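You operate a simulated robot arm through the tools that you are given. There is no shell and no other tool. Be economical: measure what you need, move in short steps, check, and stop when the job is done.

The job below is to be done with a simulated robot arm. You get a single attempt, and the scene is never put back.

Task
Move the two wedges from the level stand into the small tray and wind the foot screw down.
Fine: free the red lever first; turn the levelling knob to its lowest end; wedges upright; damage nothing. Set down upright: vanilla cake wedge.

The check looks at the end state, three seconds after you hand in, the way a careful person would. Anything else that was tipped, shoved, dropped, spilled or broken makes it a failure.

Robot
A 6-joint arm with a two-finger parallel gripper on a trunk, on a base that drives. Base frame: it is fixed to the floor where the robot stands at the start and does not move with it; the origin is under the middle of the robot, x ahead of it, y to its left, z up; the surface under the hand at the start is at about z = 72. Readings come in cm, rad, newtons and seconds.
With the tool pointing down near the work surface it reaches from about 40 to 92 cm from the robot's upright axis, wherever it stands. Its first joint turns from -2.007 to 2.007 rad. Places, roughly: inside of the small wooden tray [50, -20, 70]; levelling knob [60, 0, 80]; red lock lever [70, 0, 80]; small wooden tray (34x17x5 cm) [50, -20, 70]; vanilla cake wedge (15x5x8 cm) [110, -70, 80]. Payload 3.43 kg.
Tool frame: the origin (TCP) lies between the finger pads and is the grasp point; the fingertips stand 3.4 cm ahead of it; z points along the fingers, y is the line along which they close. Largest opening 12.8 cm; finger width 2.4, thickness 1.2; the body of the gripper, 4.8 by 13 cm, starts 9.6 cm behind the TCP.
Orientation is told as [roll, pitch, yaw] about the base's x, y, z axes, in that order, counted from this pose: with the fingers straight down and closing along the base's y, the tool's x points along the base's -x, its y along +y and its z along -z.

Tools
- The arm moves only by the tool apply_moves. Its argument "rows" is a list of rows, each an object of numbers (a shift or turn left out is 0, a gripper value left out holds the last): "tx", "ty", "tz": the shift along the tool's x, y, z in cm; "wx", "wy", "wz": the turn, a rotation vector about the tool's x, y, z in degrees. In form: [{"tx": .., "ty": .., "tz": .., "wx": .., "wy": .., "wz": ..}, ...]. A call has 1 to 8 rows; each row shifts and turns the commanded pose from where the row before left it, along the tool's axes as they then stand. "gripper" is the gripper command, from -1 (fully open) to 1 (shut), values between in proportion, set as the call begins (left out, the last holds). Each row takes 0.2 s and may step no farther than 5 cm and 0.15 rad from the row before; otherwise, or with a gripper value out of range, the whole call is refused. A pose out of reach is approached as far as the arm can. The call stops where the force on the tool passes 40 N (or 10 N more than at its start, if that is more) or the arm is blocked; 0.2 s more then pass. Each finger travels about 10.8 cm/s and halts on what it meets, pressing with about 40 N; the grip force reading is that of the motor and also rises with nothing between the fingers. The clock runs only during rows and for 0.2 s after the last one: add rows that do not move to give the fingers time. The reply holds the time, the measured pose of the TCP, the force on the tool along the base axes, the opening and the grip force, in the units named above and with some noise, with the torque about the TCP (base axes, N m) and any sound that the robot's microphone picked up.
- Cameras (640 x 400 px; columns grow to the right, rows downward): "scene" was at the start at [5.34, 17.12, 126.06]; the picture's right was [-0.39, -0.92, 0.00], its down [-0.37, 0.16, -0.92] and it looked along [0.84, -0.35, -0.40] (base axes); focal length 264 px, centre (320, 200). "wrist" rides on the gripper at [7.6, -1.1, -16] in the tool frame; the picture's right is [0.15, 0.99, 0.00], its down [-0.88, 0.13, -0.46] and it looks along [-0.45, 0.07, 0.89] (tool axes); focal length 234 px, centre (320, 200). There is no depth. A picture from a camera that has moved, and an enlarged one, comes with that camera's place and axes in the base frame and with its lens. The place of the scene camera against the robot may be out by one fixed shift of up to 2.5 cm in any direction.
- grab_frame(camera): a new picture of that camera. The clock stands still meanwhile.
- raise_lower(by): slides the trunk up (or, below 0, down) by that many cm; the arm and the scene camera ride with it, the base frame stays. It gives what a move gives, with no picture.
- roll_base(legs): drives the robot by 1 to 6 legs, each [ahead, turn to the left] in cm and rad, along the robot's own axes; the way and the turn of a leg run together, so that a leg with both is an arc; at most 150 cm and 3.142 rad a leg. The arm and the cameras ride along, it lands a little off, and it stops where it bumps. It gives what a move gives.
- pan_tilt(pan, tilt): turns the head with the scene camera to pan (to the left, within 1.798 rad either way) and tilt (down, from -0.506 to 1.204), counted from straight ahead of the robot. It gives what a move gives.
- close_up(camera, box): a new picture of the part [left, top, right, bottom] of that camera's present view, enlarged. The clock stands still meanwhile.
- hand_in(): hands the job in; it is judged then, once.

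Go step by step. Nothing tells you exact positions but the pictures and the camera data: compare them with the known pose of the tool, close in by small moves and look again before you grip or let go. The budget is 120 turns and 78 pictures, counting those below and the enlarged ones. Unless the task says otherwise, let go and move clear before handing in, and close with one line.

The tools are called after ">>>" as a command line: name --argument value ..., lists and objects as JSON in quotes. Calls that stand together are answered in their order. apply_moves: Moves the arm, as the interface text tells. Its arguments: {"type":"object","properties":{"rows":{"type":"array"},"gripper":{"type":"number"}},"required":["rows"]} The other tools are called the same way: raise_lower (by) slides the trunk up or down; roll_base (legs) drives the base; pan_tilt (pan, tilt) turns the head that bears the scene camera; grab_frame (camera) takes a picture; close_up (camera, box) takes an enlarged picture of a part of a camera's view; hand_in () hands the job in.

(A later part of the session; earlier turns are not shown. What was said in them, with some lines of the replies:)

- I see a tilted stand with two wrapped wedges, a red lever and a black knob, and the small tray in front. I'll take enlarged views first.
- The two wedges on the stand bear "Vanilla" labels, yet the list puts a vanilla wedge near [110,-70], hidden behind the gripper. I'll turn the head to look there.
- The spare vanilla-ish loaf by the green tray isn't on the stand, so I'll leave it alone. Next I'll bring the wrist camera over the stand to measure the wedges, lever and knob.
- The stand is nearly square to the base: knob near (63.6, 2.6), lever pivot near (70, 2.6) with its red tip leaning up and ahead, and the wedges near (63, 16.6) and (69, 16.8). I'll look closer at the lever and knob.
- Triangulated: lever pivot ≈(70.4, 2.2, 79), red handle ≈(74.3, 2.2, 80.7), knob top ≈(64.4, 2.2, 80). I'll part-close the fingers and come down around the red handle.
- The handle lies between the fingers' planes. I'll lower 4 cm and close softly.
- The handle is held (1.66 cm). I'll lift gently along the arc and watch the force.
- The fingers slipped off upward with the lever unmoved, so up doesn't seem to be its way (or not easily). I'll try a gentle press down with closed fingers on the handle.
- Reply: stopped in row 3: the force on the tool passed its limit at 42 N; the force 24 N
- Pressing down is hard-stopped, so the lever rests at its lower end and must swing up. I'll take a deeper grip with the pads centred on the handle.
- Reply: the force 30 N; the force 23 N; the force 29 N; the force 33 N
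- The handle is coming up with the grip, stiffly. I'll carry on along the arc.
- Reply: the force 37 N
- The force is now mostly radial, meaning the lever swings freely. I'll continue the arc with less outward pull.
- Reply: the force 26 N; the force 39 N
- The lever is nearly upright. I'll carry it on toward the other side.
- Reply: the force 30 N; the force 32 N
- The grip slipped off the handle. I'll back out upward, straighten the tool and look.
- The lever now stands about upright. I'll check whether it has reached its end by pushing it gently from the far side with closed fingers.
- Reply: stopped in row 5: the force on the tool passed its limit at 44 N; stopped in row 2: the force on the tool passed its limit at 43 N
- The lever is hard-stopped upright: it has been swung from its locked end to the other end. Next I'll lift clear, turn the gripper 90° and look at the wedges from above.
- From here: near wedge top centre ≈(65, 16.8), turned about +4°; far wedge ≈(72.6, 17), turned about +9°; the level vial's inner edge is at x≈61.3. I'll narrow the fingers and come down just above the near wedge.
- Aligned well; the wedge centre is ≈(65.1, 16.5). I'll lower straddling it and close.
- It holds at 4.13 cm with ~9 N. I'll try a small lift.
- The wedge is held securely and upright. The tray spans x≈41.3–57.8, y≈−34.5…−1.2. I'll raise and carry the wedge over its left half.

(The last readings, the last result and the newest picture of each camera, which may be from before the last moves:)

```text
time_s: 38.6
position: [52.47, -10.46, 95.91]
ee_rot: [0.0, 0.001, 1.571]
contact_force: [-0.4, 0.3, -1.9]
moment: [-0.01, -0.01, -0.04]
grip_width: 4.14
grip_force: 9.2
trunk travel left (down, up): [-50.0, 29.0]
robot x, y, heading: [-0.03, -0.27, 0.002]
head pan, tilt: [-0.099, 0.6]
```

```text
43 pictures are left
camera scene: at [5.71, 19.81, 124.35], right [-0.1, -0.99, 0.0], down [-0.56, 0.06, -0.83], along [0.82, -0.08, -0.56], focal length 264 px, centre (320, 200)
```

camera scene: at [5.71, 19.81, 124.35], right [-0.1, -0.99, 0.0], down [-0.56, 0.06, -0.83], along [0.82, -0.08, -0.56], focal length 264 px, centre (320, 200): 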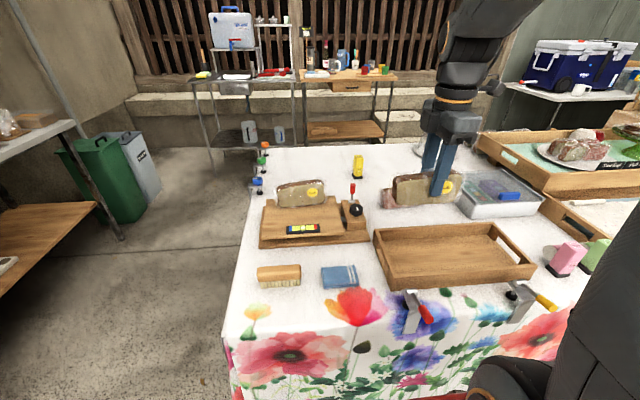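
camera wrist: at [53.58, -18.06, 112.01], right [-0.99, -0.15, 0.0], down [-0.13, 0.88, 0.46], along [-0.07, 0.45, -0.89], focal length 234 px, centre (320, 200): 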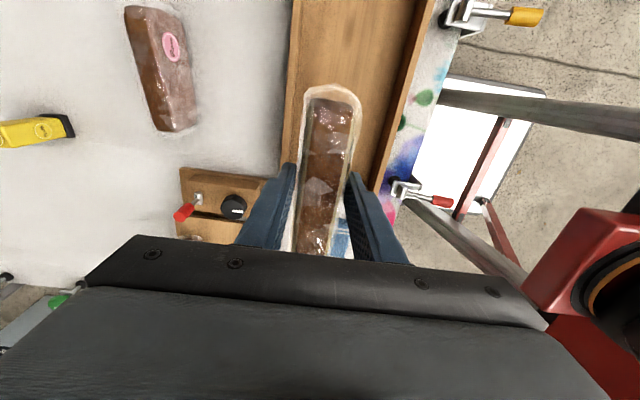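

I'm above the tray; inner walls at about x 42.4–56.2. I'll shift slightly inward and lower.

>>> apply_moves --rows '[{"tx": 0.5, "ty": 0.45}, {"tz": 4}, {"tz": 4}, {"tz": 3}, {}]'

>>> grab_frame --camera "wrist"

>>> close_up --camera "scene" --box '[350, 170, 550, 300]'

```text
time_s: 39.8
position: [52.08, -11.0, 84.87]
ee_rot: [-0.001, 0.001, 1.571]
contact_force: [0.0, 0.2, -0.8]
moment: [0.02, 0.04, -0.01]
grip_width: 4.15
grip_force: 8.8
trunk travel left (down, up): [-50.0, 29.0]
robot x, y, heading: [0.08, -0.28, -0.004]
head pan, tilt: [-0.099, 0.6]
```

```text
42 pictures are left
camera wrist: at [53.09, -18.67, 101.06], right [-0.99, -0.15, 0.0], down [-0.13, 0.88, 0.46], along [-0.07, 0.45, -0.89], focal length 234 px, centre (320, 200)
```

wrist: 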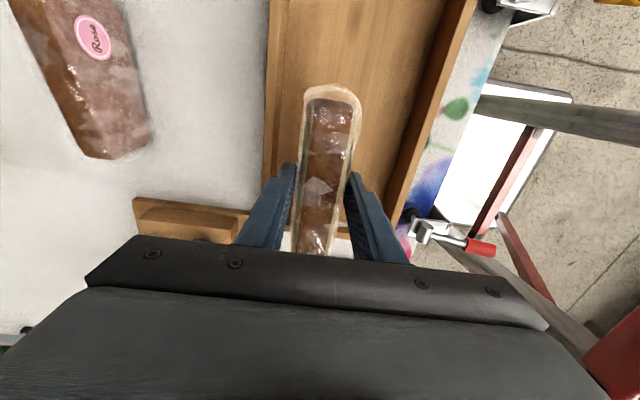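

```text
3.08 times, centred on (450, 235) of scene
camera zoom: at [5.7, 19.81, 124.35], right [-0.1, -0.99, 0.0], down [-0.56, 0.06, -0.83], along [0.82, -0.08, -0.56], focal length 812 px, centre (-80, 92)
```

zoom: 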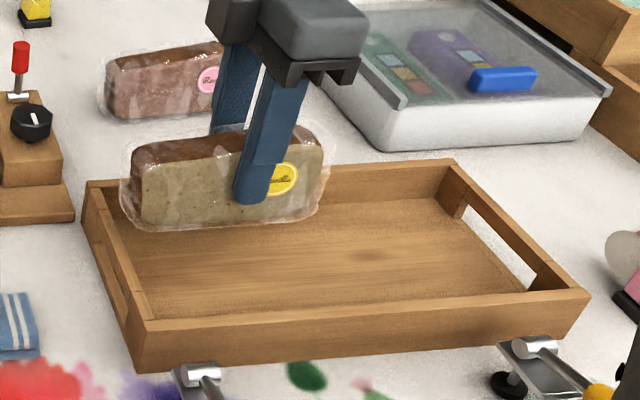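

The wedge's left end looks close to the tray's end wall, so I'll shift 1.5 cm toward the middle before lowering.

>>> apply_moves --rows '[{"tx": 1.6, "ty": -0.1}, {"tz": 1.5}, {"tz": 1.5}, {"tz": 1}, {}]'

>>> close_up --camera "scene" --box '[350, 170, 550, 300]'

>>> grab_frame --camera "wrist"

```text
time_s: 41.0
position: [52.22, -12.48, 80.8]
ee_rot: [-0.001, 0.0, 1.569]
contact_force: [0.5, -0.4, -0.9]
moment: [0.0, -0.03, -0.01]
grip_width: 4.19
grip_force: 8.9
trunk travel left (down, up): [-50.0, 29.0]
robot x, y, heading: [0.29, -0.43, -0.001]
head pan, tilt: [-0.099, 0.6]
```

```text
3.08 times, centred on (450, 235) of scene
camera zoom: at [5.71, 19.8, 124.35], right [-0.1, -0.99, 0.0], down [-0.56, 0.06, -0.83], along [0.82, -0.08, -0.56], focal length 812 px, centre (-80, 92)
```

zoom: 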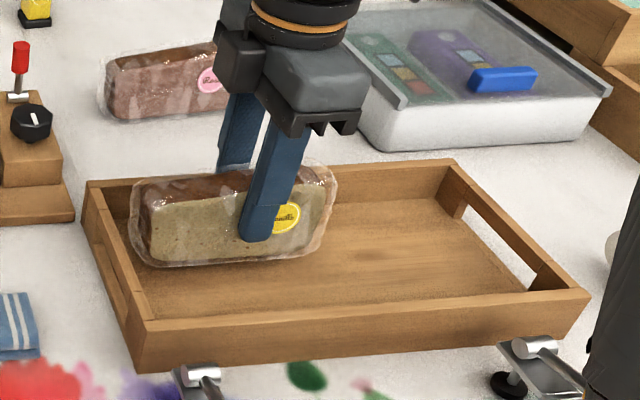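

```text
39 pictures are left
camera wrist: at [53.17, -20.12, 96.88], right [-0.99, -0.15, 0.0], down [-0.13, 0.88, 0.46], along [-0.07, 0.45, -0.89], focal length 234 px, centre (320, 200)
```

wrist: 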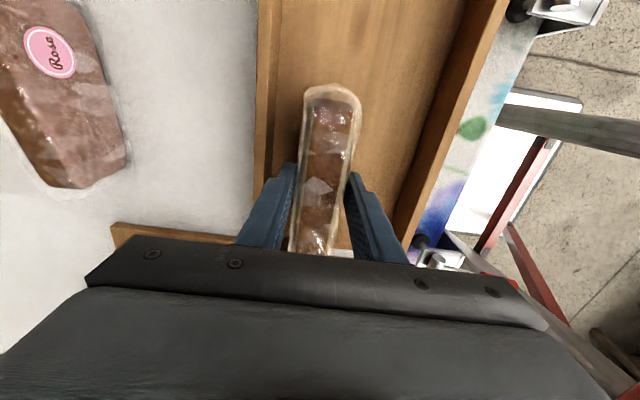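

>>> apply_moves --rows '[{"tx": 1.0, "ty": 0.3}, {"tz": 0.6}, {"tz": 0.4}, {}]'

>>> apply_moves --rows '[{"tz": 0.3}, {"tz": 0.3}, {"tz": 0.3}, {}]'

```text
time_s: 42.0
position: [51.81, -13.45, 79.8]
ee_rot: [0.001, 0.0, 1.572]
contact_force: [-0.4, 0.6, -1.6]
moment: [-0.01, -0.01, 0.01]
grip_width: 4.17
grip_force: 9.5
trunk travel left (down, up): [-50.0, 29.0]
robot x, y, heading: [0.36, -0.46, -0.005]
head pan, tilt: [-0.099, 0.6]
```

```text
time_s: 43.0
position: [51.85, -13.59, 78.87]
ee_rot: [-0.003, 0.002, 1.571]
contact_force: [3.1, 0.2, 8.8]
moment: [-0.02, -0.15, -0.01]
grip_width: 4.3
grip_force: 8.6
trunk travel left (down, up): [-50.0, 29.0]
robot x, y, heading: [0.25, -0.17, 0.006]
head pan, tilt: [-0.099, 0.6]
```

It touches the tray floor. I'll open the fingers slightly and rise.

>>> apply_moves --rows '[{}, {}, {"tz": -1}, {"tz": -2}, {"tz": -4}, {"tz": -4}, {"tz": -4}, {}]' --gripper 0.2

>>> close_up --camera "scene" --box '[350, 170, 550, 300]'

>>> grab_frame --camera "wrist"

```text
time_s: 44.8
position: [51.71, -13.44, 93.9]
ee_rot: [0.0, -0.001, 1.57]
contact_force: [-0.7, -0.9, 0.4]
moment: [0.02, 0.0, 0.0]
grip_width: 5.14
grip_force: 0.1
trunk travel left (down, up): [-50.0, 29.0]
robot x, y, heading: [0.23, -0.11, -0.001]
head pan, tilt: [-0.099, 0.6]
```

```text
3.08 times, centred on (450, 235) of scene
camera zoom: at [5.71, 19.8, 124.35], right [-0.1, -0.99, 0.0], down [-0.56, 0.06, -0.83], along [0.82, -0.08, -0.56], focal length 812 px, centre (-80, 92)
```

zoom: 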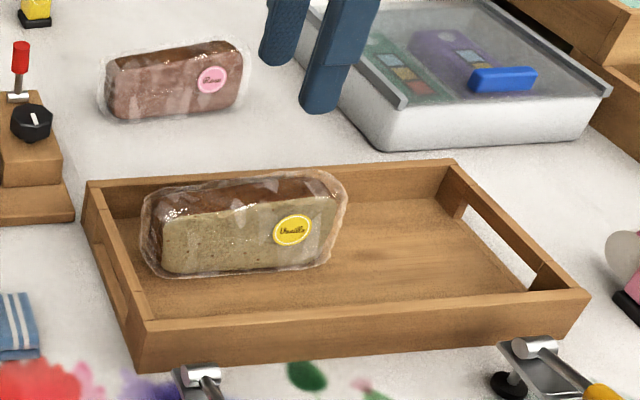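

```text
37 pictures are left
camera wrist: at [52.71, -21.07, 109.98], right [-0.99, -0.15, 0.0], down [-0.13, 0.88, 0.46], along [-0.07, 0.45, -0.89], focal length 234 px, centre (320, 200)
```

wrist: 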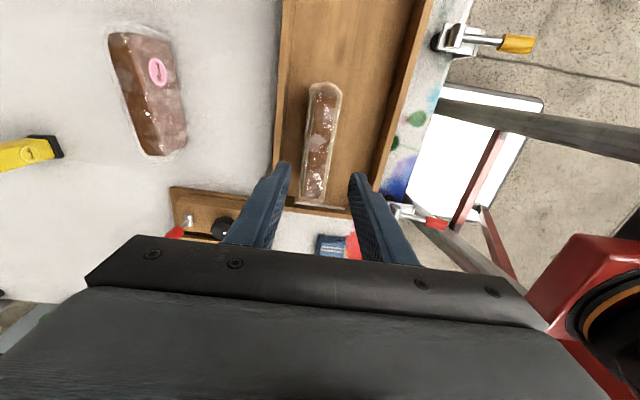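

The first wedge stands upright in the tray. Back to the far wedge, with a look before descending.

>>> apply_moves --rows '[{"tx": -3.8, "ty": -2.6, "tz": -1}, {"tx": -3.8, "ty": -2.6}, {"tx": -3.8, "ty": -2.6}, {"tx": -3.8, "ty": -2.6}, {"tx": -3.8, "ty": -2.6}, {"tx": -3.8, "ty": -2.6}, {"tx": -3.8, "ty": -2.6}, {"tx": -3.7, "ty": -2.6}]'

>>> apply_moves --rows '[{"wz": -8}, {}]'

>>> close_up --camera "wrist" --box '[200, 40, 456, 240]'

```text
time_s: 46.6
position: [72.34, 16.65, 94.93]
ee_rot: [-0.002, -0.001, 1.571]
contact_force: [-0.4, -0.4, 0.8]
moment: [0.02, 0.0, 0.01]
grip_width: 5.09
grip_force: 0.1
trunk travel left (down, up): [-50.0, 29.0]
robot x, y, heading: [0.14, 0.04, 0.004]
head pan, tilt: [-0.099, 0.6]
```

```text
time_s: 47.2
position: [72.5, 16.72, 94.95]
ee_rot: [-0.001, 0.0, 1.713]
contact_force: [0.6, 0.2, -0.1]
moment: [-0.02, 0.01, 0.04]
grip_width: 5.12
grip_force: 0.1
trunk travel left (down, up): [-50.0, 29.0]
robot x, y, heading: [-0.09, 0.03, 0.003]
head pan, tilt: [-0.099, 0.6]
```

```text
2.00 times, centred on (328, 140) of wrist
camera zoom: at [74.51, 9.31, 111.0], right [-0.96, -0.28, 0.0], down [-0.25, 0.85, 0.46], along [-0.13, 0.44, -0.89], focal length 468 px, centre (304, 320)
```

zoom: 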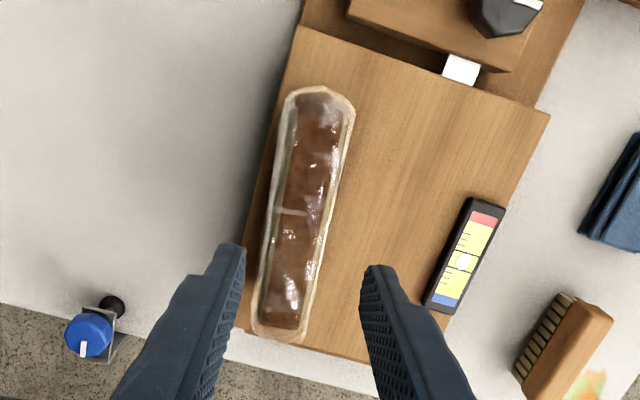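

>>> apply_moves --rows '[{"wz": 1.8, "ty": -0.3, "tx": 0.3}, {"tz": 4}, {"tz": 4}, {"tz": 2.2}, {"tz": 1.5}, {}]'

>>> close_up --camera "wrist" --box '[200, 40, 456, 240]'

>>> apply_moves --rows '[{}, {}]' --gripper 0.4

```text
time_s: 48.6
position: [72.81, 16.51, 83.33]
ee_rot: [-0.001, 0.0, 1.68]
contact_force: [0.3, -0.4, 0.1]
moment: [0.0, -0.01, 0.03]
grip_width: 5.11
grip_force: 0.1
trunk travel left (down, up): [-50.0, 29.0]
robot x, y, heading: [-0.31, -0.13, 0.001]
head pan, tilt: [-0.099, 0.6]
```

```text
2.00 times, centred on (328, 140) of wrist
camera zoom: at [74.64, 9.02, 99.39], right [-0.97, -0.25, 0.0], down [-0.23, 0.86, 0.46], along [-0.11, 0.44, -0.89], focal length 468 px, centre (304, 320)
```

zoom: 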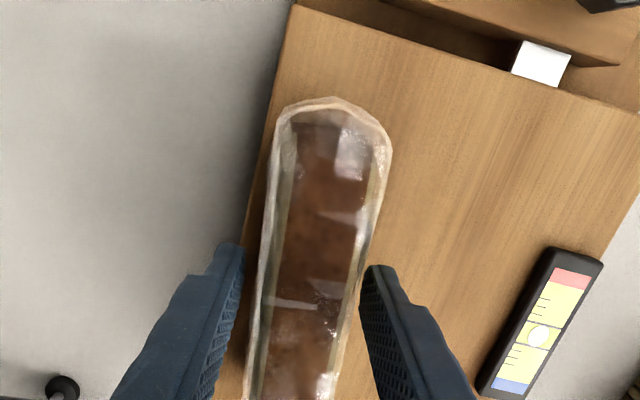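

```text
time_s: 49.2
position: [72.79, 16.46, 83.34]
ee_rot: [-0.001, 0.001, 1.678]
contact_force: [1.0, 0.5, 0.0]
moment: [-0.01, 0.02, 0.0]
grip_width: 4.17
grip_force: 9.1
trunk travel left (down, up): [-50.0, 29.0]
robot x, y, heading: [0.32, -0.28, 0.002]
head pan, tilt: [-0.099, 0.6]
```

Gripped like the first. I'll raise it, square the yaw, then carry it over the tray's right half.

>>> apply_moves --rows '[{"tz": -0.5}, {"tz": -1}, {"tz": -3.5}, {"tz": -3.5, "wz": 3}, {"tz": -4, "wz": 3.2}, {}]' --gripper 0.6

>>> apply_moves --rows '[{"tx": 4.1, "ty": 2.6}, {"tx": 4.1, "ty": 2.6}, {"tx": 4.1, "ty": 2.6}, {"tx": 4.1, "ty": 2.6}, {"tx": 4.1, "ty": 2.6}, {"tx": 4.1, "ty": 2.6}, {"tx": 4.1, "ty": 2.6}, {"tx": 4.1, "ty": 2.6}]'

>>> apply_moves --rows '[{"tx": 4.5, "ty": 2.7}, {"tx": 4.5, "ty": 2.6}, {}]'

>>> grab_frame --camera "wrist"

>>> grab_frame --camera "scene"

```text
time_s: 50.6
position: [72.91, 16.59, 95.81]
ee_rot: [0.0, -0.001, 1.57]
contact_force: [0.6, 0.2, -0.7]
moment: [-0.01, 0.04, -0.03]
grip_width: 4.15
grip_force: 9.0
trunk travel left (down, up): [-50.0, 29.0]
robot x, y, heading: [0.03, 0.16, -0.002]
head pan, tilt: [-0.099, 0.6]
```

```text
time_s: 52.4
position: [52.01, -16.26, 96.0]
ee_rot: [0.001, -0.001, 1.573]
contact_force: [1.3, 0.8, -0.3]
moment: [-0.06, 0.04, 0.02]
grip_width: 4.18
grip_force: 9.0
trunk travel left (down, up): [-50.0, 29.0]
robot x, y, heading: [-0.15, -0.39, -0.002]
head pan, tilt: [-0.099, 0.6]
```

```text
refused: row 1 steps farther than a row can; nothing moved
```

```text
34 pictures are left
camera wrist: at [52.97, -23.87, 112.07], right [-0.99, -0.15, 0.0], down [-0.13, 0.88, 0.46], along [-0.07, 0.45, -0.89], focal length 234 px, centre (320, 200)
```

wrist: 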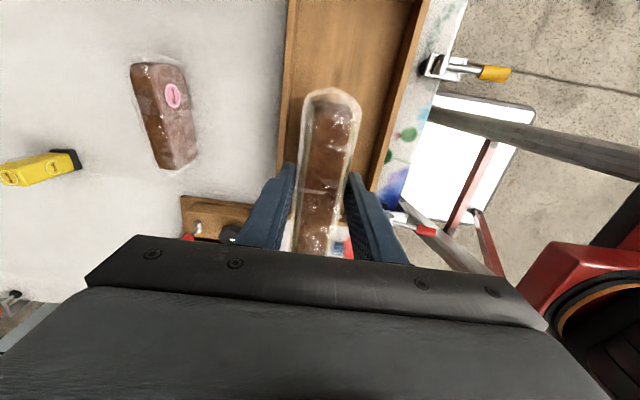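

```text
33 pictures are left
camera scene: at [5.73, 19.83, 124.35], right [-0.1, -0.99, 0.0], down [-0.56, 0.06, -0.82], along [0.82, -0.08, -0.57], focal length 264 px, centre (320, 200)
```

scene: 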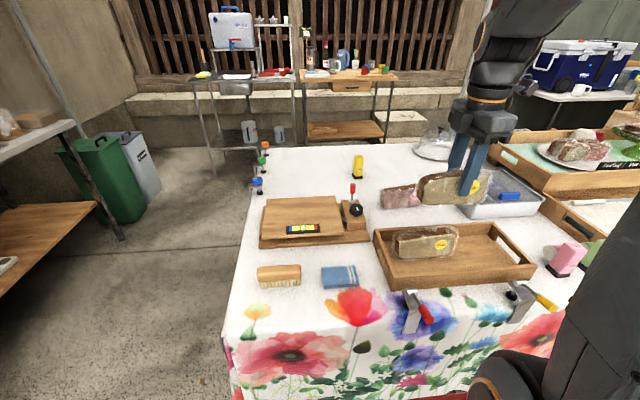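

>>> apply_moves --rows '[{"tx": 3, "ty": 1.87}, {"tx": 3, "ty": 1.87}, {"tx": 3, "ty": 1.87}, {}]'

>>> apply_moves --rows '[{"tz": 4}, {"tz": 4}, {"tz": 3}, {}]'

>>> close_up --camera "scene" --box '[350, 170, 550, 300]'

>>> grab_frame --camera "wrist"

```text
time_s: 53.4
position: [46.31, -25.16, 95.71]
ee_rot: [0.002, 0.0, 1.571]
contact_force: [0.1, -1.2, -0.7]
moment: [0.01, 0.01, 0.01]
grip_width: 4.14
grip_force: 8.7
trunk travel left (down, up): [-50.0, 29.0]
robot x, y, heading: [-0.2, -0.2, -0.001]
head pan, tilt: [-0.099, 0.6]
```

```text
time_s: 54.4
position: [46.63, -25.29, 84.73]
ee_rot: [-0.001, -0.002, 1.569]
contact_force: [-0.4, 0.1, -0.8]
moment: [0.01, -0.03, 0.01]
grip_width: 4.13
grip_force: 9.3
trunk travel left (down, up): [-50.0, 29.0]
robot x, y, heading: [0.29, -0.22, 0.002]
head pan, tilt: [-0.099, 0.6]
```

```text
3.08 times, centred on (450, 235) of scene
camera zoom: at [5.7, 19.81, 124.35], right [-0.1, -0.99, 0.0], down [-0.56, 0.06, -0.83], along [0.82, -0.08, -0.56], focal length 812 px, centre (-80, 92)
```

zoom: 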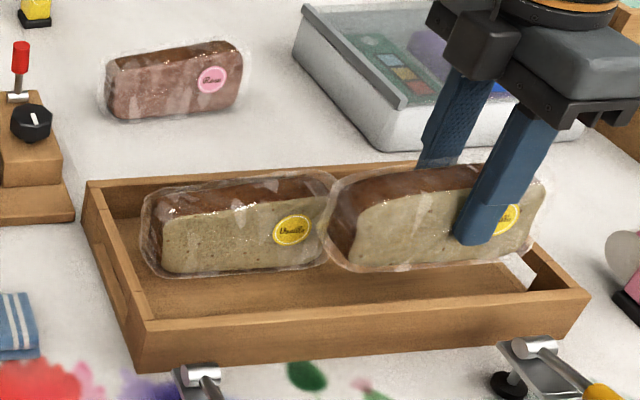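

```text
31 pictures are left
camera wrist: at [47.55, -32.88, 100.84], right [-0.99, -0.15, 0.0], down [-0.13, 0.88, 0.46], along [-0.07, 0.45, -0.89], focal length 234 px, centre (320, 200)
```

wrist: 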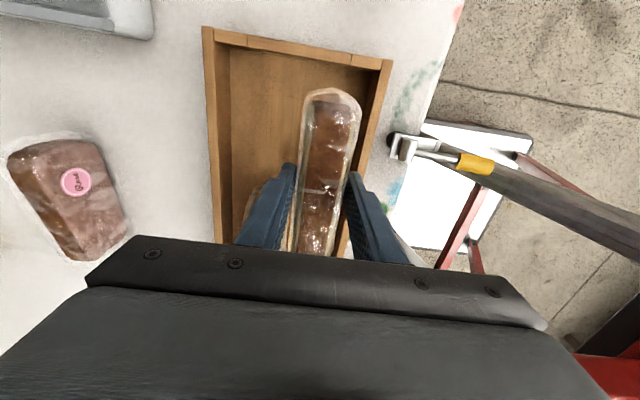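

Clearances look fine: ~1 cm to the tray walls and to the first wedge. Lowering to the floor.

>>> apply_moves --rows '[{"tz": 2}, {"tz": 2}, {"tz": 0.9}, {}]'

>>> apply_moves --rows '[{"tz": 0.3}, {"tz": 0.3}, {"tz": 0.25}, {}]'

```text
time_s: 55.4
position: [46.65, -25.46, 79.71]
ee_rot: [0.002, -0.001, 1.571]
contact_force: [0.2, 0.6, -0.6]
moment: [0.0, -0.01, 0.01]
grip_width: 4.14
grip_force: 9.0
trunk travel left (down, up): [-50.0, 29.0]
robot x, y, heading: [0.06, -0.16, -0.002]
head pan, tilt: [-0.099, 0.6]
```

```text
time_s: 56.4
position: [46.64, -25.38, 79.01]
ee_rot: [-0.002, 0.0, 1.571]
contact_force: [1.1, -0.3, 7.6]
moment: [0.02, -0.02, -0.01]
grip_width: 4.28
grip_force: 9.4
trunk travel left (down, up): [-50.0, 29.0]
robot x, y, heading: [0.28, 0.02, -0.004]
head pan, tilt: [-0.099, 0.6]
```

>>> apply_moves --rows '[{}, {}, {"tz": -1}, {"tz": -2}, {"tz": -4}, {"tz": -4}, {"tz": -4}, {"tz": -2}]' --gripper 0.2

>>> grab_frame --camera "scene"

```text
time_s: 58.2
position: [46.56, -25.29, 96.01]
ee_rot: [0.002, -0.001, 1.57]
contact_force: [0.5, -0.6, 0.0]
moment: [0.02, 0.04, -0.01]
grip_width: 5.12
grip_force: 0.2
trunk travel left (down, up): [-50.0, 29.0]
robot x, y, heading: [0.06, -0.46, -0.003]
head pan, tilt: [-0.099, 0.6]
```

```text
30 pictures are left
camera scene: at [5.72, 19.79, 124.35], right [-0.1, -0.99, 0.0], down [-0.56, 0.06, -0.82], along [0.82, -0.08, -0.57], focal length 264 px, centre (320, 200)
```

scene: 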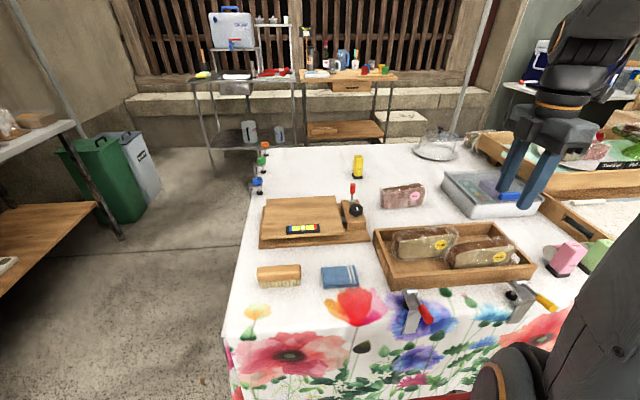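

Both wedges stand upright in the tray and the stand is empty. Now over to the knob at about (64.4, 2.2), looking before I go down.

>>> apply_moves --rows '[{"tx": -3.93, "ty": -2.55}, {"tx": -3.93, "ty": -2.55}, {"tx": -3.93, "ty": -2.55}, {"tx": -3.93, "ty": -2.55}, {"tx": -3.93, "ty": -2.55}, {"tx": -3.93, "ty": -2.55}, {"tx": -3.93, "ty": -2.55}, {"tz": 3}]'

>>> close_up --camera "wrist" --box '[200, 40, 456, 240]'

>>> close_up --camera "scene" --box '[245, 165, 385, 255]'

```text
time_s: 60.0
position: [64.4, 2.06, 92.98]
ee_rot: [-0.002, -0.001, 1.569]
contact_force: [-0.6, 0.8, 1.4]
moment: [0.02, -0.01, 0.04]
grip_width: 5.1
grip_force: 0.0
trunk travel left (down, up): [-50.0, 29.0]
robot x, y, heading: [0.2, -0.46, 0.001]
head pan, tilt: [-0.099, 0.6]
```

```text
2.00 times, centred on (328, 140) of wrist
camera zoom: at [65.43, -5.46, 109.11], right [-0.99, -0.15, 0.0], down [-0.13, 0.88, 0.46], along [-0.07, 0.45, -0.89], focal length 468 px, centre (304, 320)
```

zoom: 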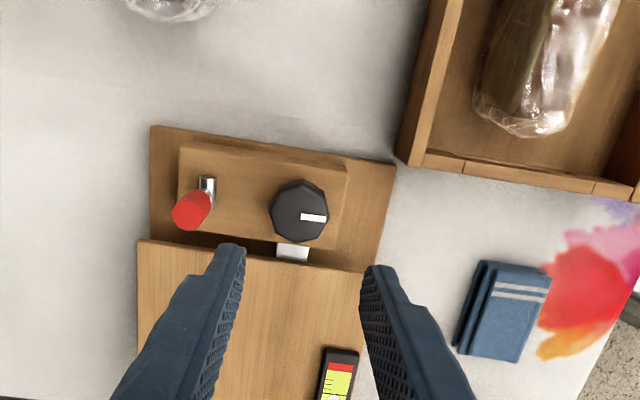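

```text
4.44 times, centred on (315, 210) of scene
camera zoom: at [5.68, 19.8, 124.35], right [-0.1, -0.99, 0.0], down [-0.56, 0.06, -0.83], along [0.82, -0.08, -0.56], focal length 1173 px, centre (342, 156)
```

zoom: 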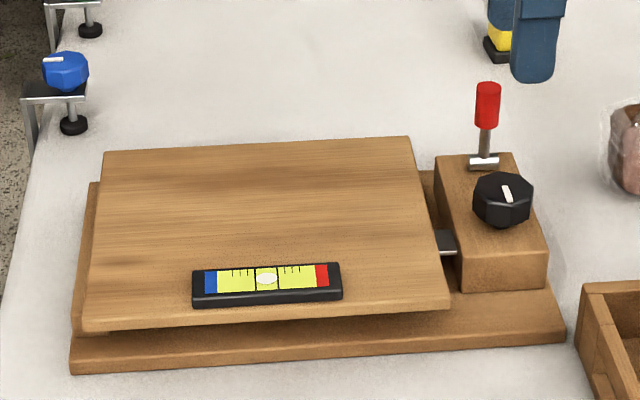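

Knob centre ≈(64.4, 1.9), about 3.7 cm across. I'll go down around it and close.

>>> apply_moves --rows '[{"tx": 0.15, "tz": 4}, {"tz": 4}, {"tz": 2.2}, {}]'

>>> close_up --camera "wrist" --box '[200, 40, 456, 240]'

>>> close_up --camera "scene" --box '[285, 155, 425, 245]'

```text
time_s: 61.0
position: [64.38, 1.96, 82.75]
ee_rot: [-0.001, 0.0, 1.572]
contact_force: [0.9, -0.3, 0.1]
moment: [0.01, -0.01, 0.01]
grip_width: 5.12
grip_force: 0.1
trunk travel left (down, up): [-50.0, 29.0]
robot x, y, heading: [-0.05, -0.42, 0.002]
head pan, tilt: [-0.099, 0.6]
```

```text
2.00 times, centred on (328, 140) of wrist
camera zoom: at [65.41, -5.71, 98.86], right [-0.99, -0.15, 0.0], down [-0.13, 0.88, 0.46], along [-0.07, 0.45, -0.89], focal length 468 px, centre (304, 320)
```

zoom: 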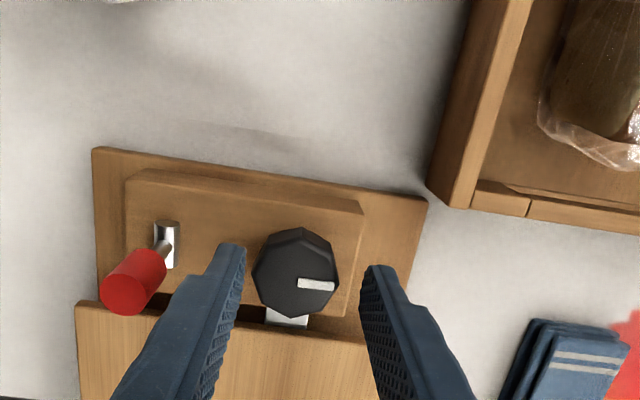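

```text
4.44 times, centred on (355, 200) of scene
camera zoom: at [5.7, 19.81, 124.35], right [-0.1, -0.99, 0.0], down [-0.56, 0.06, -0.83], along [0.82, -0.08, -0.56], focal length 1173 px, centre (164, 200)
```

zoom: 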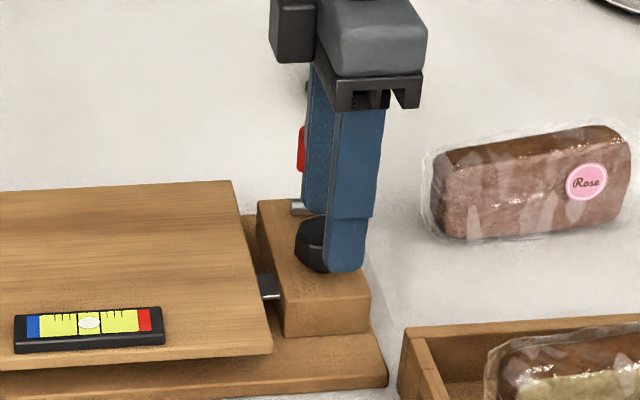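

>>> apply_moves --rows '[{"tz": 0.4}, {"tz": 0.4}, {}]'

>>> apply_moves --rows '[{}, {}, {}]' --gripper 1

```text
time_s: 61.8
position: [64.35, 1.87, 81.94]
ee_rot: [0.001, -0.001, 1.572]
contact_force: [-0.3, -0.1, -0.2]
moment: [0.0, 0.01, -0.01]
grip_width: 5.11
grip_force: 0.0
trunk travel left (down, up): [-50.0, 29.0]
robot x, y, heading: [0.33, -0.39, 0.002]
head pan, tilt: [-0.099, 0.6]
```

```text
time_s: 62.6
position: [64.64, 2.01, 81.91]
ee_rot: [-0.008, -0.001, 1.571]
contact_force: [36.1, 0.7, -3.6]
moment: [0.01, -0.88, -0.03]
grip_width: 3.66
grip_force: 44.9
trunk travel left (down, up): [-50.0, 29.0]
robot x, y, heading: [0.36, 0.03, 0.004]
head pan, tilt: [-0.099, 0.6]
```

>>> apply_moves --rows '[{"ty": -0.25}, {"ty": -0.15}, {}]'

```text
time_s: 63.4
position: [64.79, 1.96, 81.97]
ee_rot: [0.001, 0.001, 1.571]
contact_force: [17.2, -6.3, 13.9]
moment: [-0.19, -0.63, 0.0]
grip_width: 3.67
grip_force: 44.9
trunk travel left (down, up): [-50.0, 29.0]
robot x, y, heading: [0.28, -0.04, 0.0]
head pan, tilt: [-0.099, 0.6]
```

Centred on the knob now. I'll turn a little clockwise (seen from above) and watch torque, bubble and pointer.

>>> apply_moves --rows '[{"ty": -0.1, "wz": 5}, {"wz": 7}, {"wz": 8}, {}]'

>>> close_up --camera "scene" --box '[245, 165, 385, 255]'

```text
time_s: 64.4
position: [64.68, 1.95, 81.86]
ee_rot: [0.001, 0.003, 1.221]
contact_force: [2.3, -8.0, 13.4]
moment: [-0.15, -0.15, -0.02]
grip_width: 3.68
grip_force: 45.1
trunk travel left (down, up): [-50.0, 29.0]
robot x, y, heading: [0.2, -0.3, 0.004]
head pan, tilt: [-0.099, 0.6]
```

```text
4.44 times, centred on (315, 210) of scene
camera zoom: at [5.67, 19.77, 124.36], right [-0.1, -0.99, 0.0], down [-0.56, 0.06, -0.83], along [0.82, -0.08, -0.56], focal length 1173 px, centre (342, 156)
```

zoom: 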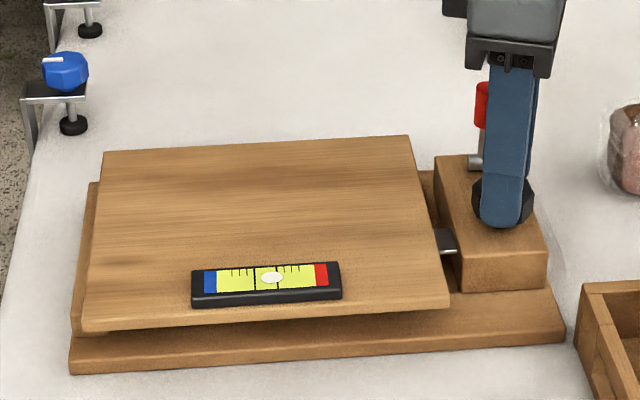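

Clockwise moved the bubble toward red and lifted the knob side, so counter-clockwise winds down. The knob turns freely; I'll turn the other way.

>>> apply_moves --rows '[{"wz": -8}, {"wz": -8}, {"wz": -8}, {"wz": -8}, {"wz": -8}, {"wz": -8}, {"wz": -8}, {}]'

>>> close_up --camera "scene" --box '[245, 165, 385, 255]'

```text
time_s: 66.2
position: [64.84, 2.04, 82.02]
ee_rot: [0.0, 0.0, 2.201]
contact_force: [-3.4, -10.5, 13.0]
moment: [0.01, 0.51, 0.02]
grip_width: 3.67
grip_force: 44.8
trunk travel left (down, up): [-50.0, 29.0]
robot x, y, heading: [0.3, -0.3, 0.002]
head pan, tilt: [-0.099, 0.6]
```

```text
4.44 times, centred on (315, 210) of scene
camera zoom: at [5.65, 19.75, 124.37], right [-0.1, -0.99, 0.0], down [-0.56, 0.06, -0.83], along [0.82, -0.08, -0.56], focal length 1173 px, centre (342, 156)
```

zoom: 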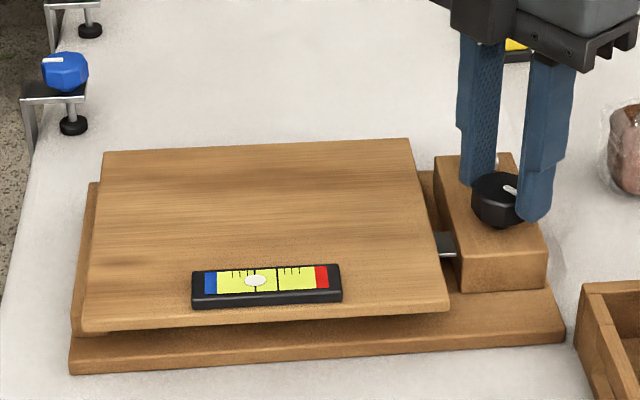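

Bubble goes toward blue and the tongue sinks: right direction. Continuing.

>>> apply_moves --rows '[{"wz": -8}, {"wz": -8}, {"wz": -8}, {"wz": -8}, {"wz": -8}, {}]'

>>> apply_moves --rows '[{"wz": -8}, {"wz": -8}, {"wz": -8}, {"wz": -8}, {}]'

>>> close_up --camera "scene" --box '[245, 165, 385, 255]'

```text
time_s: 67.6
position: [64.84, 2.05, 81.94]
ee_rot: [0.0, 0.0, 2.898]
contact_force: [-1.3, 0.4, 6.5]
moment: [0.04, -0.19, 0.02]
grip_width: 3.68
grip_force: 45.1
trunk travel left (down, up): [-50.0, 29.0]
robot x, y, heading: [-0.02, -0.09, 0.003]
head pan, tilt: [-0.099, 0.6]
```

```text
time_s: 68.1
position: [64.92, 2.18, 81.9]
ee_rot: [0.023, 0.003, 3.084]
contact_force: [0.1, -5.7, 1.5]
moment: [0.11, -0.07, 0.0]
grip_width: 3.65
grip_force: 45.6
out of reach, approached as far as the arm can: row 2
trunk travel left (down, up): [-50.0, 29.0]
robot x, y, heading: [0.09, -0.09, -0.003]
head pan, tilt: [-0.099, 0.6]
stopped in row 2: the force on the tool passed its limit at 64 N (the readings are from after the stop); the commanded pose is now the measured one
```

```text
4.44 times, centred on (315, 210) of scene
camera zoom: at [5.79, 19.73, 124.35], right [-0.1, -0.99, 0.0], down [-0.56, 0.06, -0.83], along [0.82, -0.09, -0.56], focal length 1173 px, centre (342, 156)
```

zoom: 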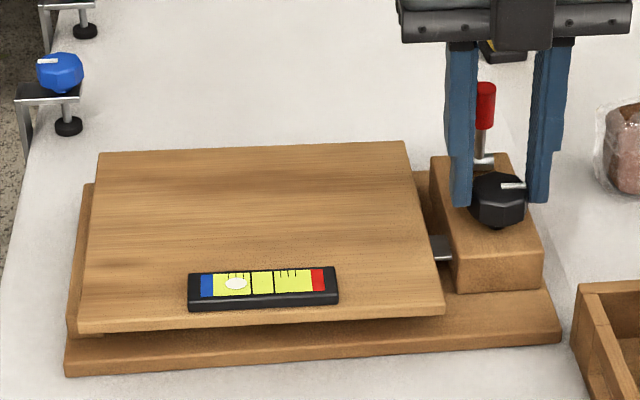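

The wrist reached its joint limit; bubble is most of the way to blue. I'll release, rise, turn back half a turn and regrip.

>>> apply_moves --rows '[{}, {}, {"tz": -2.5}, {"tz": -2}, {"wz": 8.5}, {"wz": 8.5}, {"wz": 8.5}, {"wz": 8.5}]' --gripper 0.2

>>> apply_moves --rows '[{"wz": 8.5}, {"wz": 8.5}, {"wz": 8.5}, {"wz": 8.5}, {"wz": 8.5}, {"wz": 8.5}, {"wz": 8.5}, {"wz": 8.5}]'

>>> apply_moves --rows '[{"wz": 8.5}, {"wz": 8.5}, {"wz": 8.5}, {"wz": 8.5}, {"wz": 8.5}, {"wz": 8.5}, {"wz": 8.5}, {"wz": 8.5}]'

```text
time_s: 69.9
position: [64.73, 2.39, 86.43]
ee_rot: [0.015, 0.017, 2.488]
contact_force: [0.6, -0.3, 0.7]
moment: [0.04, 0.01, -0.02]
grip_width: 5.11
grip_force: 0.1
trunk travel left (down, up): [-50.0, 29.0]
robot x, y, heading: [0.11, -0.12, -0.003]
head pan, tilt: [-0.099, 0.6]
```

```text
time_s: 71.7
position: [64.82, 2.46, 86.45]
ee_rot: [-0.008, 0.021, 1.301]
contact_force: [-0.6, 0.2, 0.1]
moment: [-0.01, 0.04, -0.03]
grip_width: 5.12
grip_force: 0.1
trunk travel left (down, up): [-50.0, 29.0]
robot x, y, heading: [-0.25, -0.4, -0.004]
head pan, tilt: [-0.099, 0.6]
```

```text
time_s: 73.5
position: [64.84, 2.35, 86.54]
ee_rot: [-0.023, 0.001, 0.115]
contact_force: [0.5, 0.3, 0.1]
moment: [0.0, 0.0, 0.0]
grip_width: 5.11
grip_force: 0.0
trunk travel left (down, up): [-50.0, 29.0]
robot x, y, heading: [0.24, -0.44, -0.005]
head pan, tilt: [-0.099, 0.6]
```

>>> apply_moves --rows '[{"wz": 5, "wx": -1.3}, {"wz": 5, "ty": -0.35}, {"tz": 2.3}, {"tz": 2.2}, {}]'

>>> apply_moves --rows '[{}, {}, {}]' --gripper 1

```text
time_s: 74.7
position: [64.84, 2.13, 82.06]
ee_rot: [0.002, -0.001, -0.058]
contact_force: [-0.4, -0.4, 0.2]
moment: [0.01, -0.03, -0.03]
grip_width: 5.12
grip_force: 0.1
trunk travel left (down, up): [-50.0, 29.0]
robot x, y, heading: [-0.05, -0.05, -0.002]
head pan, tilt: [-0.099, 0.6]
```

```text
time_s: 75.5
position: [64.73, 2.16, 82.0]
ee_rot: [-0.001, 0.001, -0.057]
contact_force: [-0.4, 0.7, -3.1]
moment: [0.06, -0.12, 0.01]
grip_width: 3.67
grip_force: 45.5
trunk travel left (down, up): [-50.0, 29.0]
robot x, y, heading: [0.2, -0.1, -0.002]
head pan, tilt: [-0.099, 0.6]
```

Regripped cleanly. Continue counter-clockwise in small batches.

>>> apply_moves --rows '[{"wz": -8}, {"wz": -8}, {"wz": -8}, {"wz": -8}, {}]'

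>>> apply_moves --rows '[{"wz": -6}, {"wz": -6}, {"wz": -6}, {}]'

>>> close_up --camera "scene" --box '[245, 165, 385, 255]'

```text
time_s: 76.7
position: [64.76, 2.16, 81.89]
ee_rot: [-0.002, 0.0, 0.502]
contact_force: [-7.5, 4.7, 3.7]
moment: [0.15, 0.53, 0.05]
grip_width: 3.68
grip_force: 45.1
trunk travel left (down, up): [-50.0, 29.0]
robot x, y, heading: [0.11, -0.15, -0.002]
head pan, tilt: [-0.099, 0.6]
```

```text
time_s: 77.7
position: [64.78, 2.12, 81.93]
ee_rot: [0.0, 0.0, 0.816]
contact_force: [-11.4, 9.0, 3.3]
moment: [0.44, 0.44, 0.04]
grip_width: 3.68
grip_force: 44.7
trunk travel left (down, up): [-50.0, 29.0]
robot x, y, heading: [-0.18, -0.41, -0.006]
head pan, tilt: [-0.099, 0.6]
```

```text
4.44 times, centred on (315, 210) of scene
camera zoom: at [5.73, 19.81, 124.35], right [-0.1, -0.99, 0.0], down [-0.56, 0.06, -0.83], along [0.82, -0.09, -0.56], focal length 1173 px, centre (342, 156)
```

zoom: 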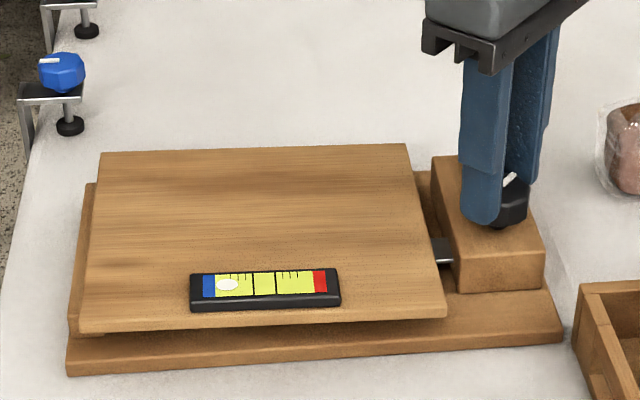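

>>> apply_moves --rows '[{"wz": -6}, {"wz": -6}, {"wz": -6}, {}]'

>>> apply_moves --rows '[{"wz": -6}, {"wz": -6}, {"wz": -6}, {}]'

>>> close_up --camera "scene" --box '[245, 165, 385, 255]'

```text
time_s: 78.7
position: [64.75, 2.03, 81.91]
ee_rot: [-0.002, -0.001, 1.131]
contact_force: [-15.0, 16.6, 8.7]
moment: [0.85, 0.66, -0.34]
grip_width: 3.7
grip_force: 44.7
trunk travel left (down, up): [-50.0, 29.0]
robot x, y, heading: [0.39, -0.16, -0.002]
head pan, tilt: [-0.099, 0.6]
```

```text
time_s: 79.7
position: [64.76, 2.09, 81.93]
ee_rot: [0.0, 0.001, 1.445]
contact_force: [-21.1, 9.7, 7.1]
moment: [0.11, 0.86, -0.22]
grip_width: 3.66
grip_force: 45.4
trunk travel left (down, up): [-50.0, 29.0]
robot x, y, heading: [0.13, -0.54, -0.007]
head pan, tilt: [-0.099, 0.6]
```

```text
4.44 times, centred on (315, 210) of scene
camera zoom: at [5.69, 19.82, 124.35], right [-0.1, -0.99, 0.0], down [-0.56, 0.06, -0.83], along [0.82, -0.09, -0.56], focal length 1173 px, centre (342, 156)
```

zoom: 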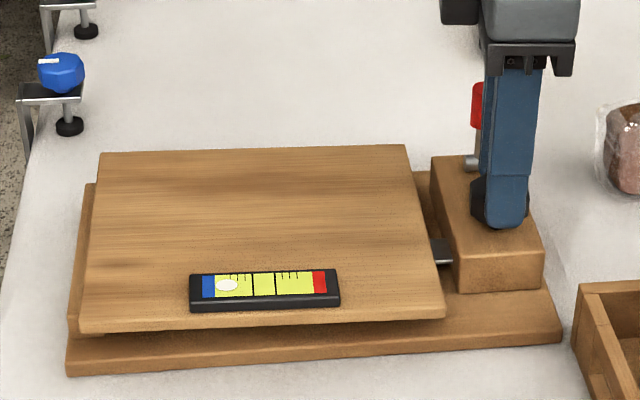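

A torque appeared and the bubble no longer moves, so the knob seems at its end (fingers slipped). I'll open, rise and look at the pointer.

>>> apply_moves --rows '[{}, {}, {"tz": -2.5}, {"tz": -2.5}, {"tz": -5}, {"tz": -3}, {}]' --gripper 0.2

>>> close_up --camera "wrist" --box '[200, 40, 456, 240]'

>>> close_up --camera "scene" --box '[245, 165, 385, 255]'

```text
time_s: 81.3
position: [64.82, 2.24, 94.94]
ee_rot: [-0.002, 0.0, 1.442]
contact_force: [-0.4, 0.1, 0.4]
moment: [0.01, 0.0, 0.03]
grip_width: 5.1
grip_force: 0.0
trunk travel left (down, up): [-50.0, 29.0]
robot x, y, heading: [0.11, -0.64, -0.003]
head pan, tilt: [-0.099, 0.6]
```

```text
2.00 times, centred on (328, 140) of wrist
camera zoom: at [64.82, -5.42, 111.06], right [-1.0, -0.02, 0.0], down [-0.02, 0.89, 0.46], along [-0.01, 0.46, -0.89], focal length 468 px, centre (304, 320)
```

zoom: 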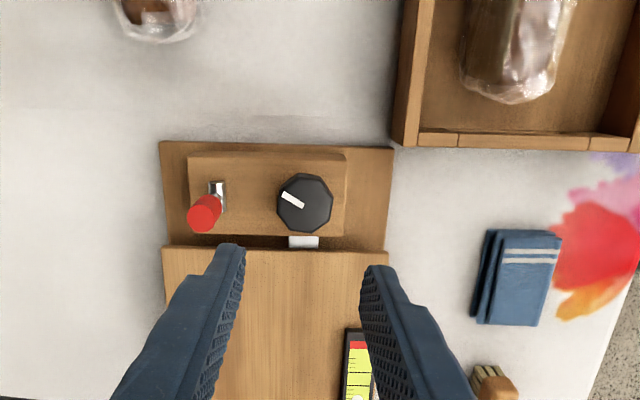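

```text
4.44 times, centred on (315, 210) of scene
camera zoom: at [5.79, 19.79, 124.35], right [-0.1, -0.99, 0.0], down [-0.56, 0.06, -0.83], along [0.82, -0.09, -0.56], focal length 1173 px, centre (342, 156)
```

zoom: 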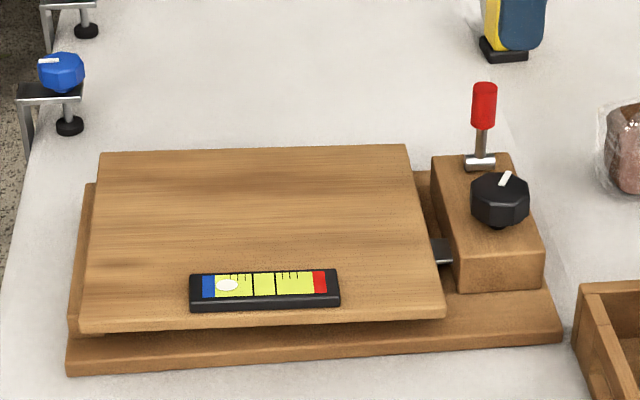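

The pointer has gone ~152° counter-clockwise, bubble at the blue end. To be sure it's the true end stop I'll regrip square to the flats and press once more gently.

>>> apply_moves --rows '[{"wz": 8.4}, {"wz": 8.4}, {"wz": 8.4, "ty": 0.05}, {"tz": 4.5}, {"tz": 4.5}, {"tz": 4}, {}]'

>>> apply_moves --rows '[{}, {}, {}]' --gripper 1

>>> apply_moves --rows '[{"wz": -2}, {}]'

>>> apply_moves --rows '[{"wz": -3}, {}]'

>>> apply_moves --rows '[{"wz": -3}, {}]'

```text
time_s: 82.9
position: [64.73, 2.01, 81.71]
ee_rot: [-0.002, 0.001, 1.002]
contact_force: [0.1, 0.3, 0.1]
moment: [-0.03, -0.01, 0.03]
grip_width: 5.14
grip_force: 0.1
trunk travel left (down, up): [-50.0, 29.0]
robot x, y, heading: [0.1, -0.05, 0.0]
head pan, tilt: [-0.099, 0.6]
```

```text
time_s: 83.7
position: [64.76, 2.13, 81.71]
ee_rot: [0.0, 0.001, 1.005]
contact_force: [-9.3, 4.4, -2.1]
moment: [0.29, 0.33, -0.12]
grip_width: 3.7
grip_force: 45.0
trunk travel left (down, up): [-50.0, 29.0]
robot x, y, heading: [0.03, -0.27, -0.004]
head pan, tilt: [-0.099, 0.6]
```

```text
time_s: 84.3
position: [64.81, 2.18, 81.76]
ee_rot: [0.002, -0.001, 1.039]
contact_force: [-9.8, 8.7, -14.1]
moment: [0.68, 0.06, -0.55]
grip_width: 3.72
grip_force: 45.0
trunk travel left (down, up): [-50.0, 29.0]
robot x, y, heading: [-0.01, -0.04, -0.001]
head pan, tilt: [-0.099, 0.6]
```

```text
time_s: 84.9
position: [64.84, 2.28, 81.92]
ee_rot: [0.0, -0.002, 1.092]
contact_force: [-9.2, 11.7, -14.7]
moment: [0.51, 0.29, -0.38]
grip_width: 3.69
grip_force: 45.3
trunk travel left (down, up): [-50.0, 29.0]
robot x, y, heading: [-0.09, 0.05, 0.002]
head pan, tilt: [-0.099, 0.6]
```

```text
time_s: 85.5
position: [64.73, 2.28, 81.78]
ee_rot: [0.001, 0.0, 1.144]
contact_force: [-11.7, 13.7, -8.8]
moment: [0.64, 0.63, -0.21]
grip_width: 3.7
grip_force: 44.7
trunk travel left (down, up): [-50.0, 29.0]
robot x, y, heading: [0.1, -0.21, -0.001]
head pan, tilt: [-0.099, 0.6]
```

The stop is firm: the knob is at its lowest end. I'll release, rise clear and check everything.

>>> apply_moves --rows '[{}, {}, {"tz": -2.5}, {"tz": -2.5}, {"tz": -5}, {"tz": -5}, {"tz": -5}, {}]' --gripper 0.2

>>> grab_frame --camera "scene"

>>> close_up --camera "scene" --box '[250, 150, 550, 310]'

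>>> grab_frame --camera "wrist"

```text
time_s: 87.3
position: [64.79, 2.06, 102.14]
ee_rot: [-0.001, 0.0, 1.143]
contact_force: [-0.3, 0.6, -0.5]
moment: [0.02, 0.03, -0.01]
grip_width: 5.13
grip_force: 0.1
trunk travel left (down, up): [-50.0, 29.0]
robot x, y, heading: [0.2, -0.13, -0.003]
head pan, tilt: [-0.099, 0.6]
```

```text
18 pictures are left
camera scene: at [5.79, 19.8, 124.35], right [-0.1, -0.99, 0.0], down [-0.56, 0.06, -0.83], along [0.82, -0.09, -0.56], focal length 264 px, centre (320, 200)
```

scene: 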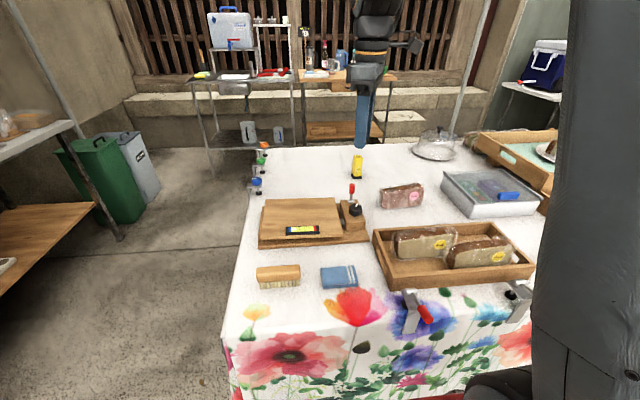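

```text
2.13 times, centred on (400, 230) of scene
camera zoom: at [5.79, 19.8, 124.35], right [-0.1, -0.99, 0.0], down [-0.56, 0.06, -0.83], along [0.82, -0.09, -0.56], focal length 563 px, centre (149, 136)
```

zoom: 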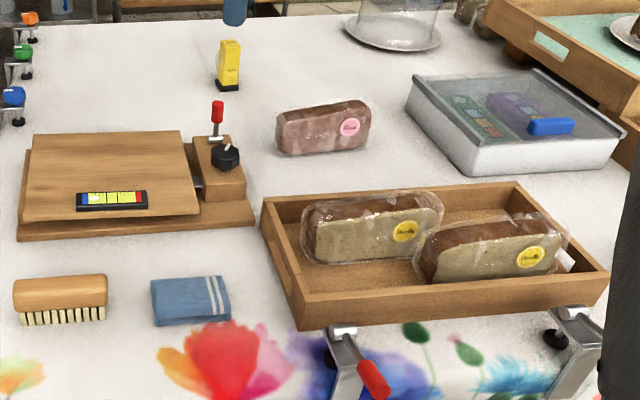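

```text
16 pictures are left
camera wrist: at [62.49, -5.34, 118.28], right [-0.96, 0.28, 0.0], down [0.25, 0.86, 0.46], along [0.13, 0.44, -0.89], focal length 234 px, centre (320, 200)
```

wrist: 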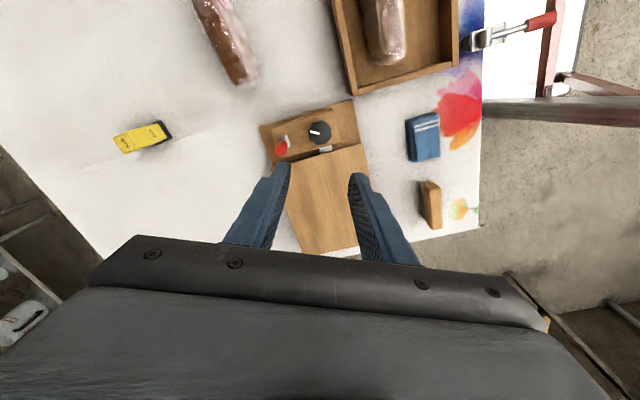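

Both wedges stand upright in the tray, the lever is swung over and the knob is at its lowest stop; nothing else has moved and the gripper is clear. Handing in.

>>> hand_in

```text
The job is handed in.
```

I freed the red lever, moved both wedges from the stand into the small tray (upright), and turned the knob counter-clockwise to its lowest stop. I left a loaf near the listed "vanilla cake wedge" position (about [110, -70]) where it was, because it wasn't on the level stand.
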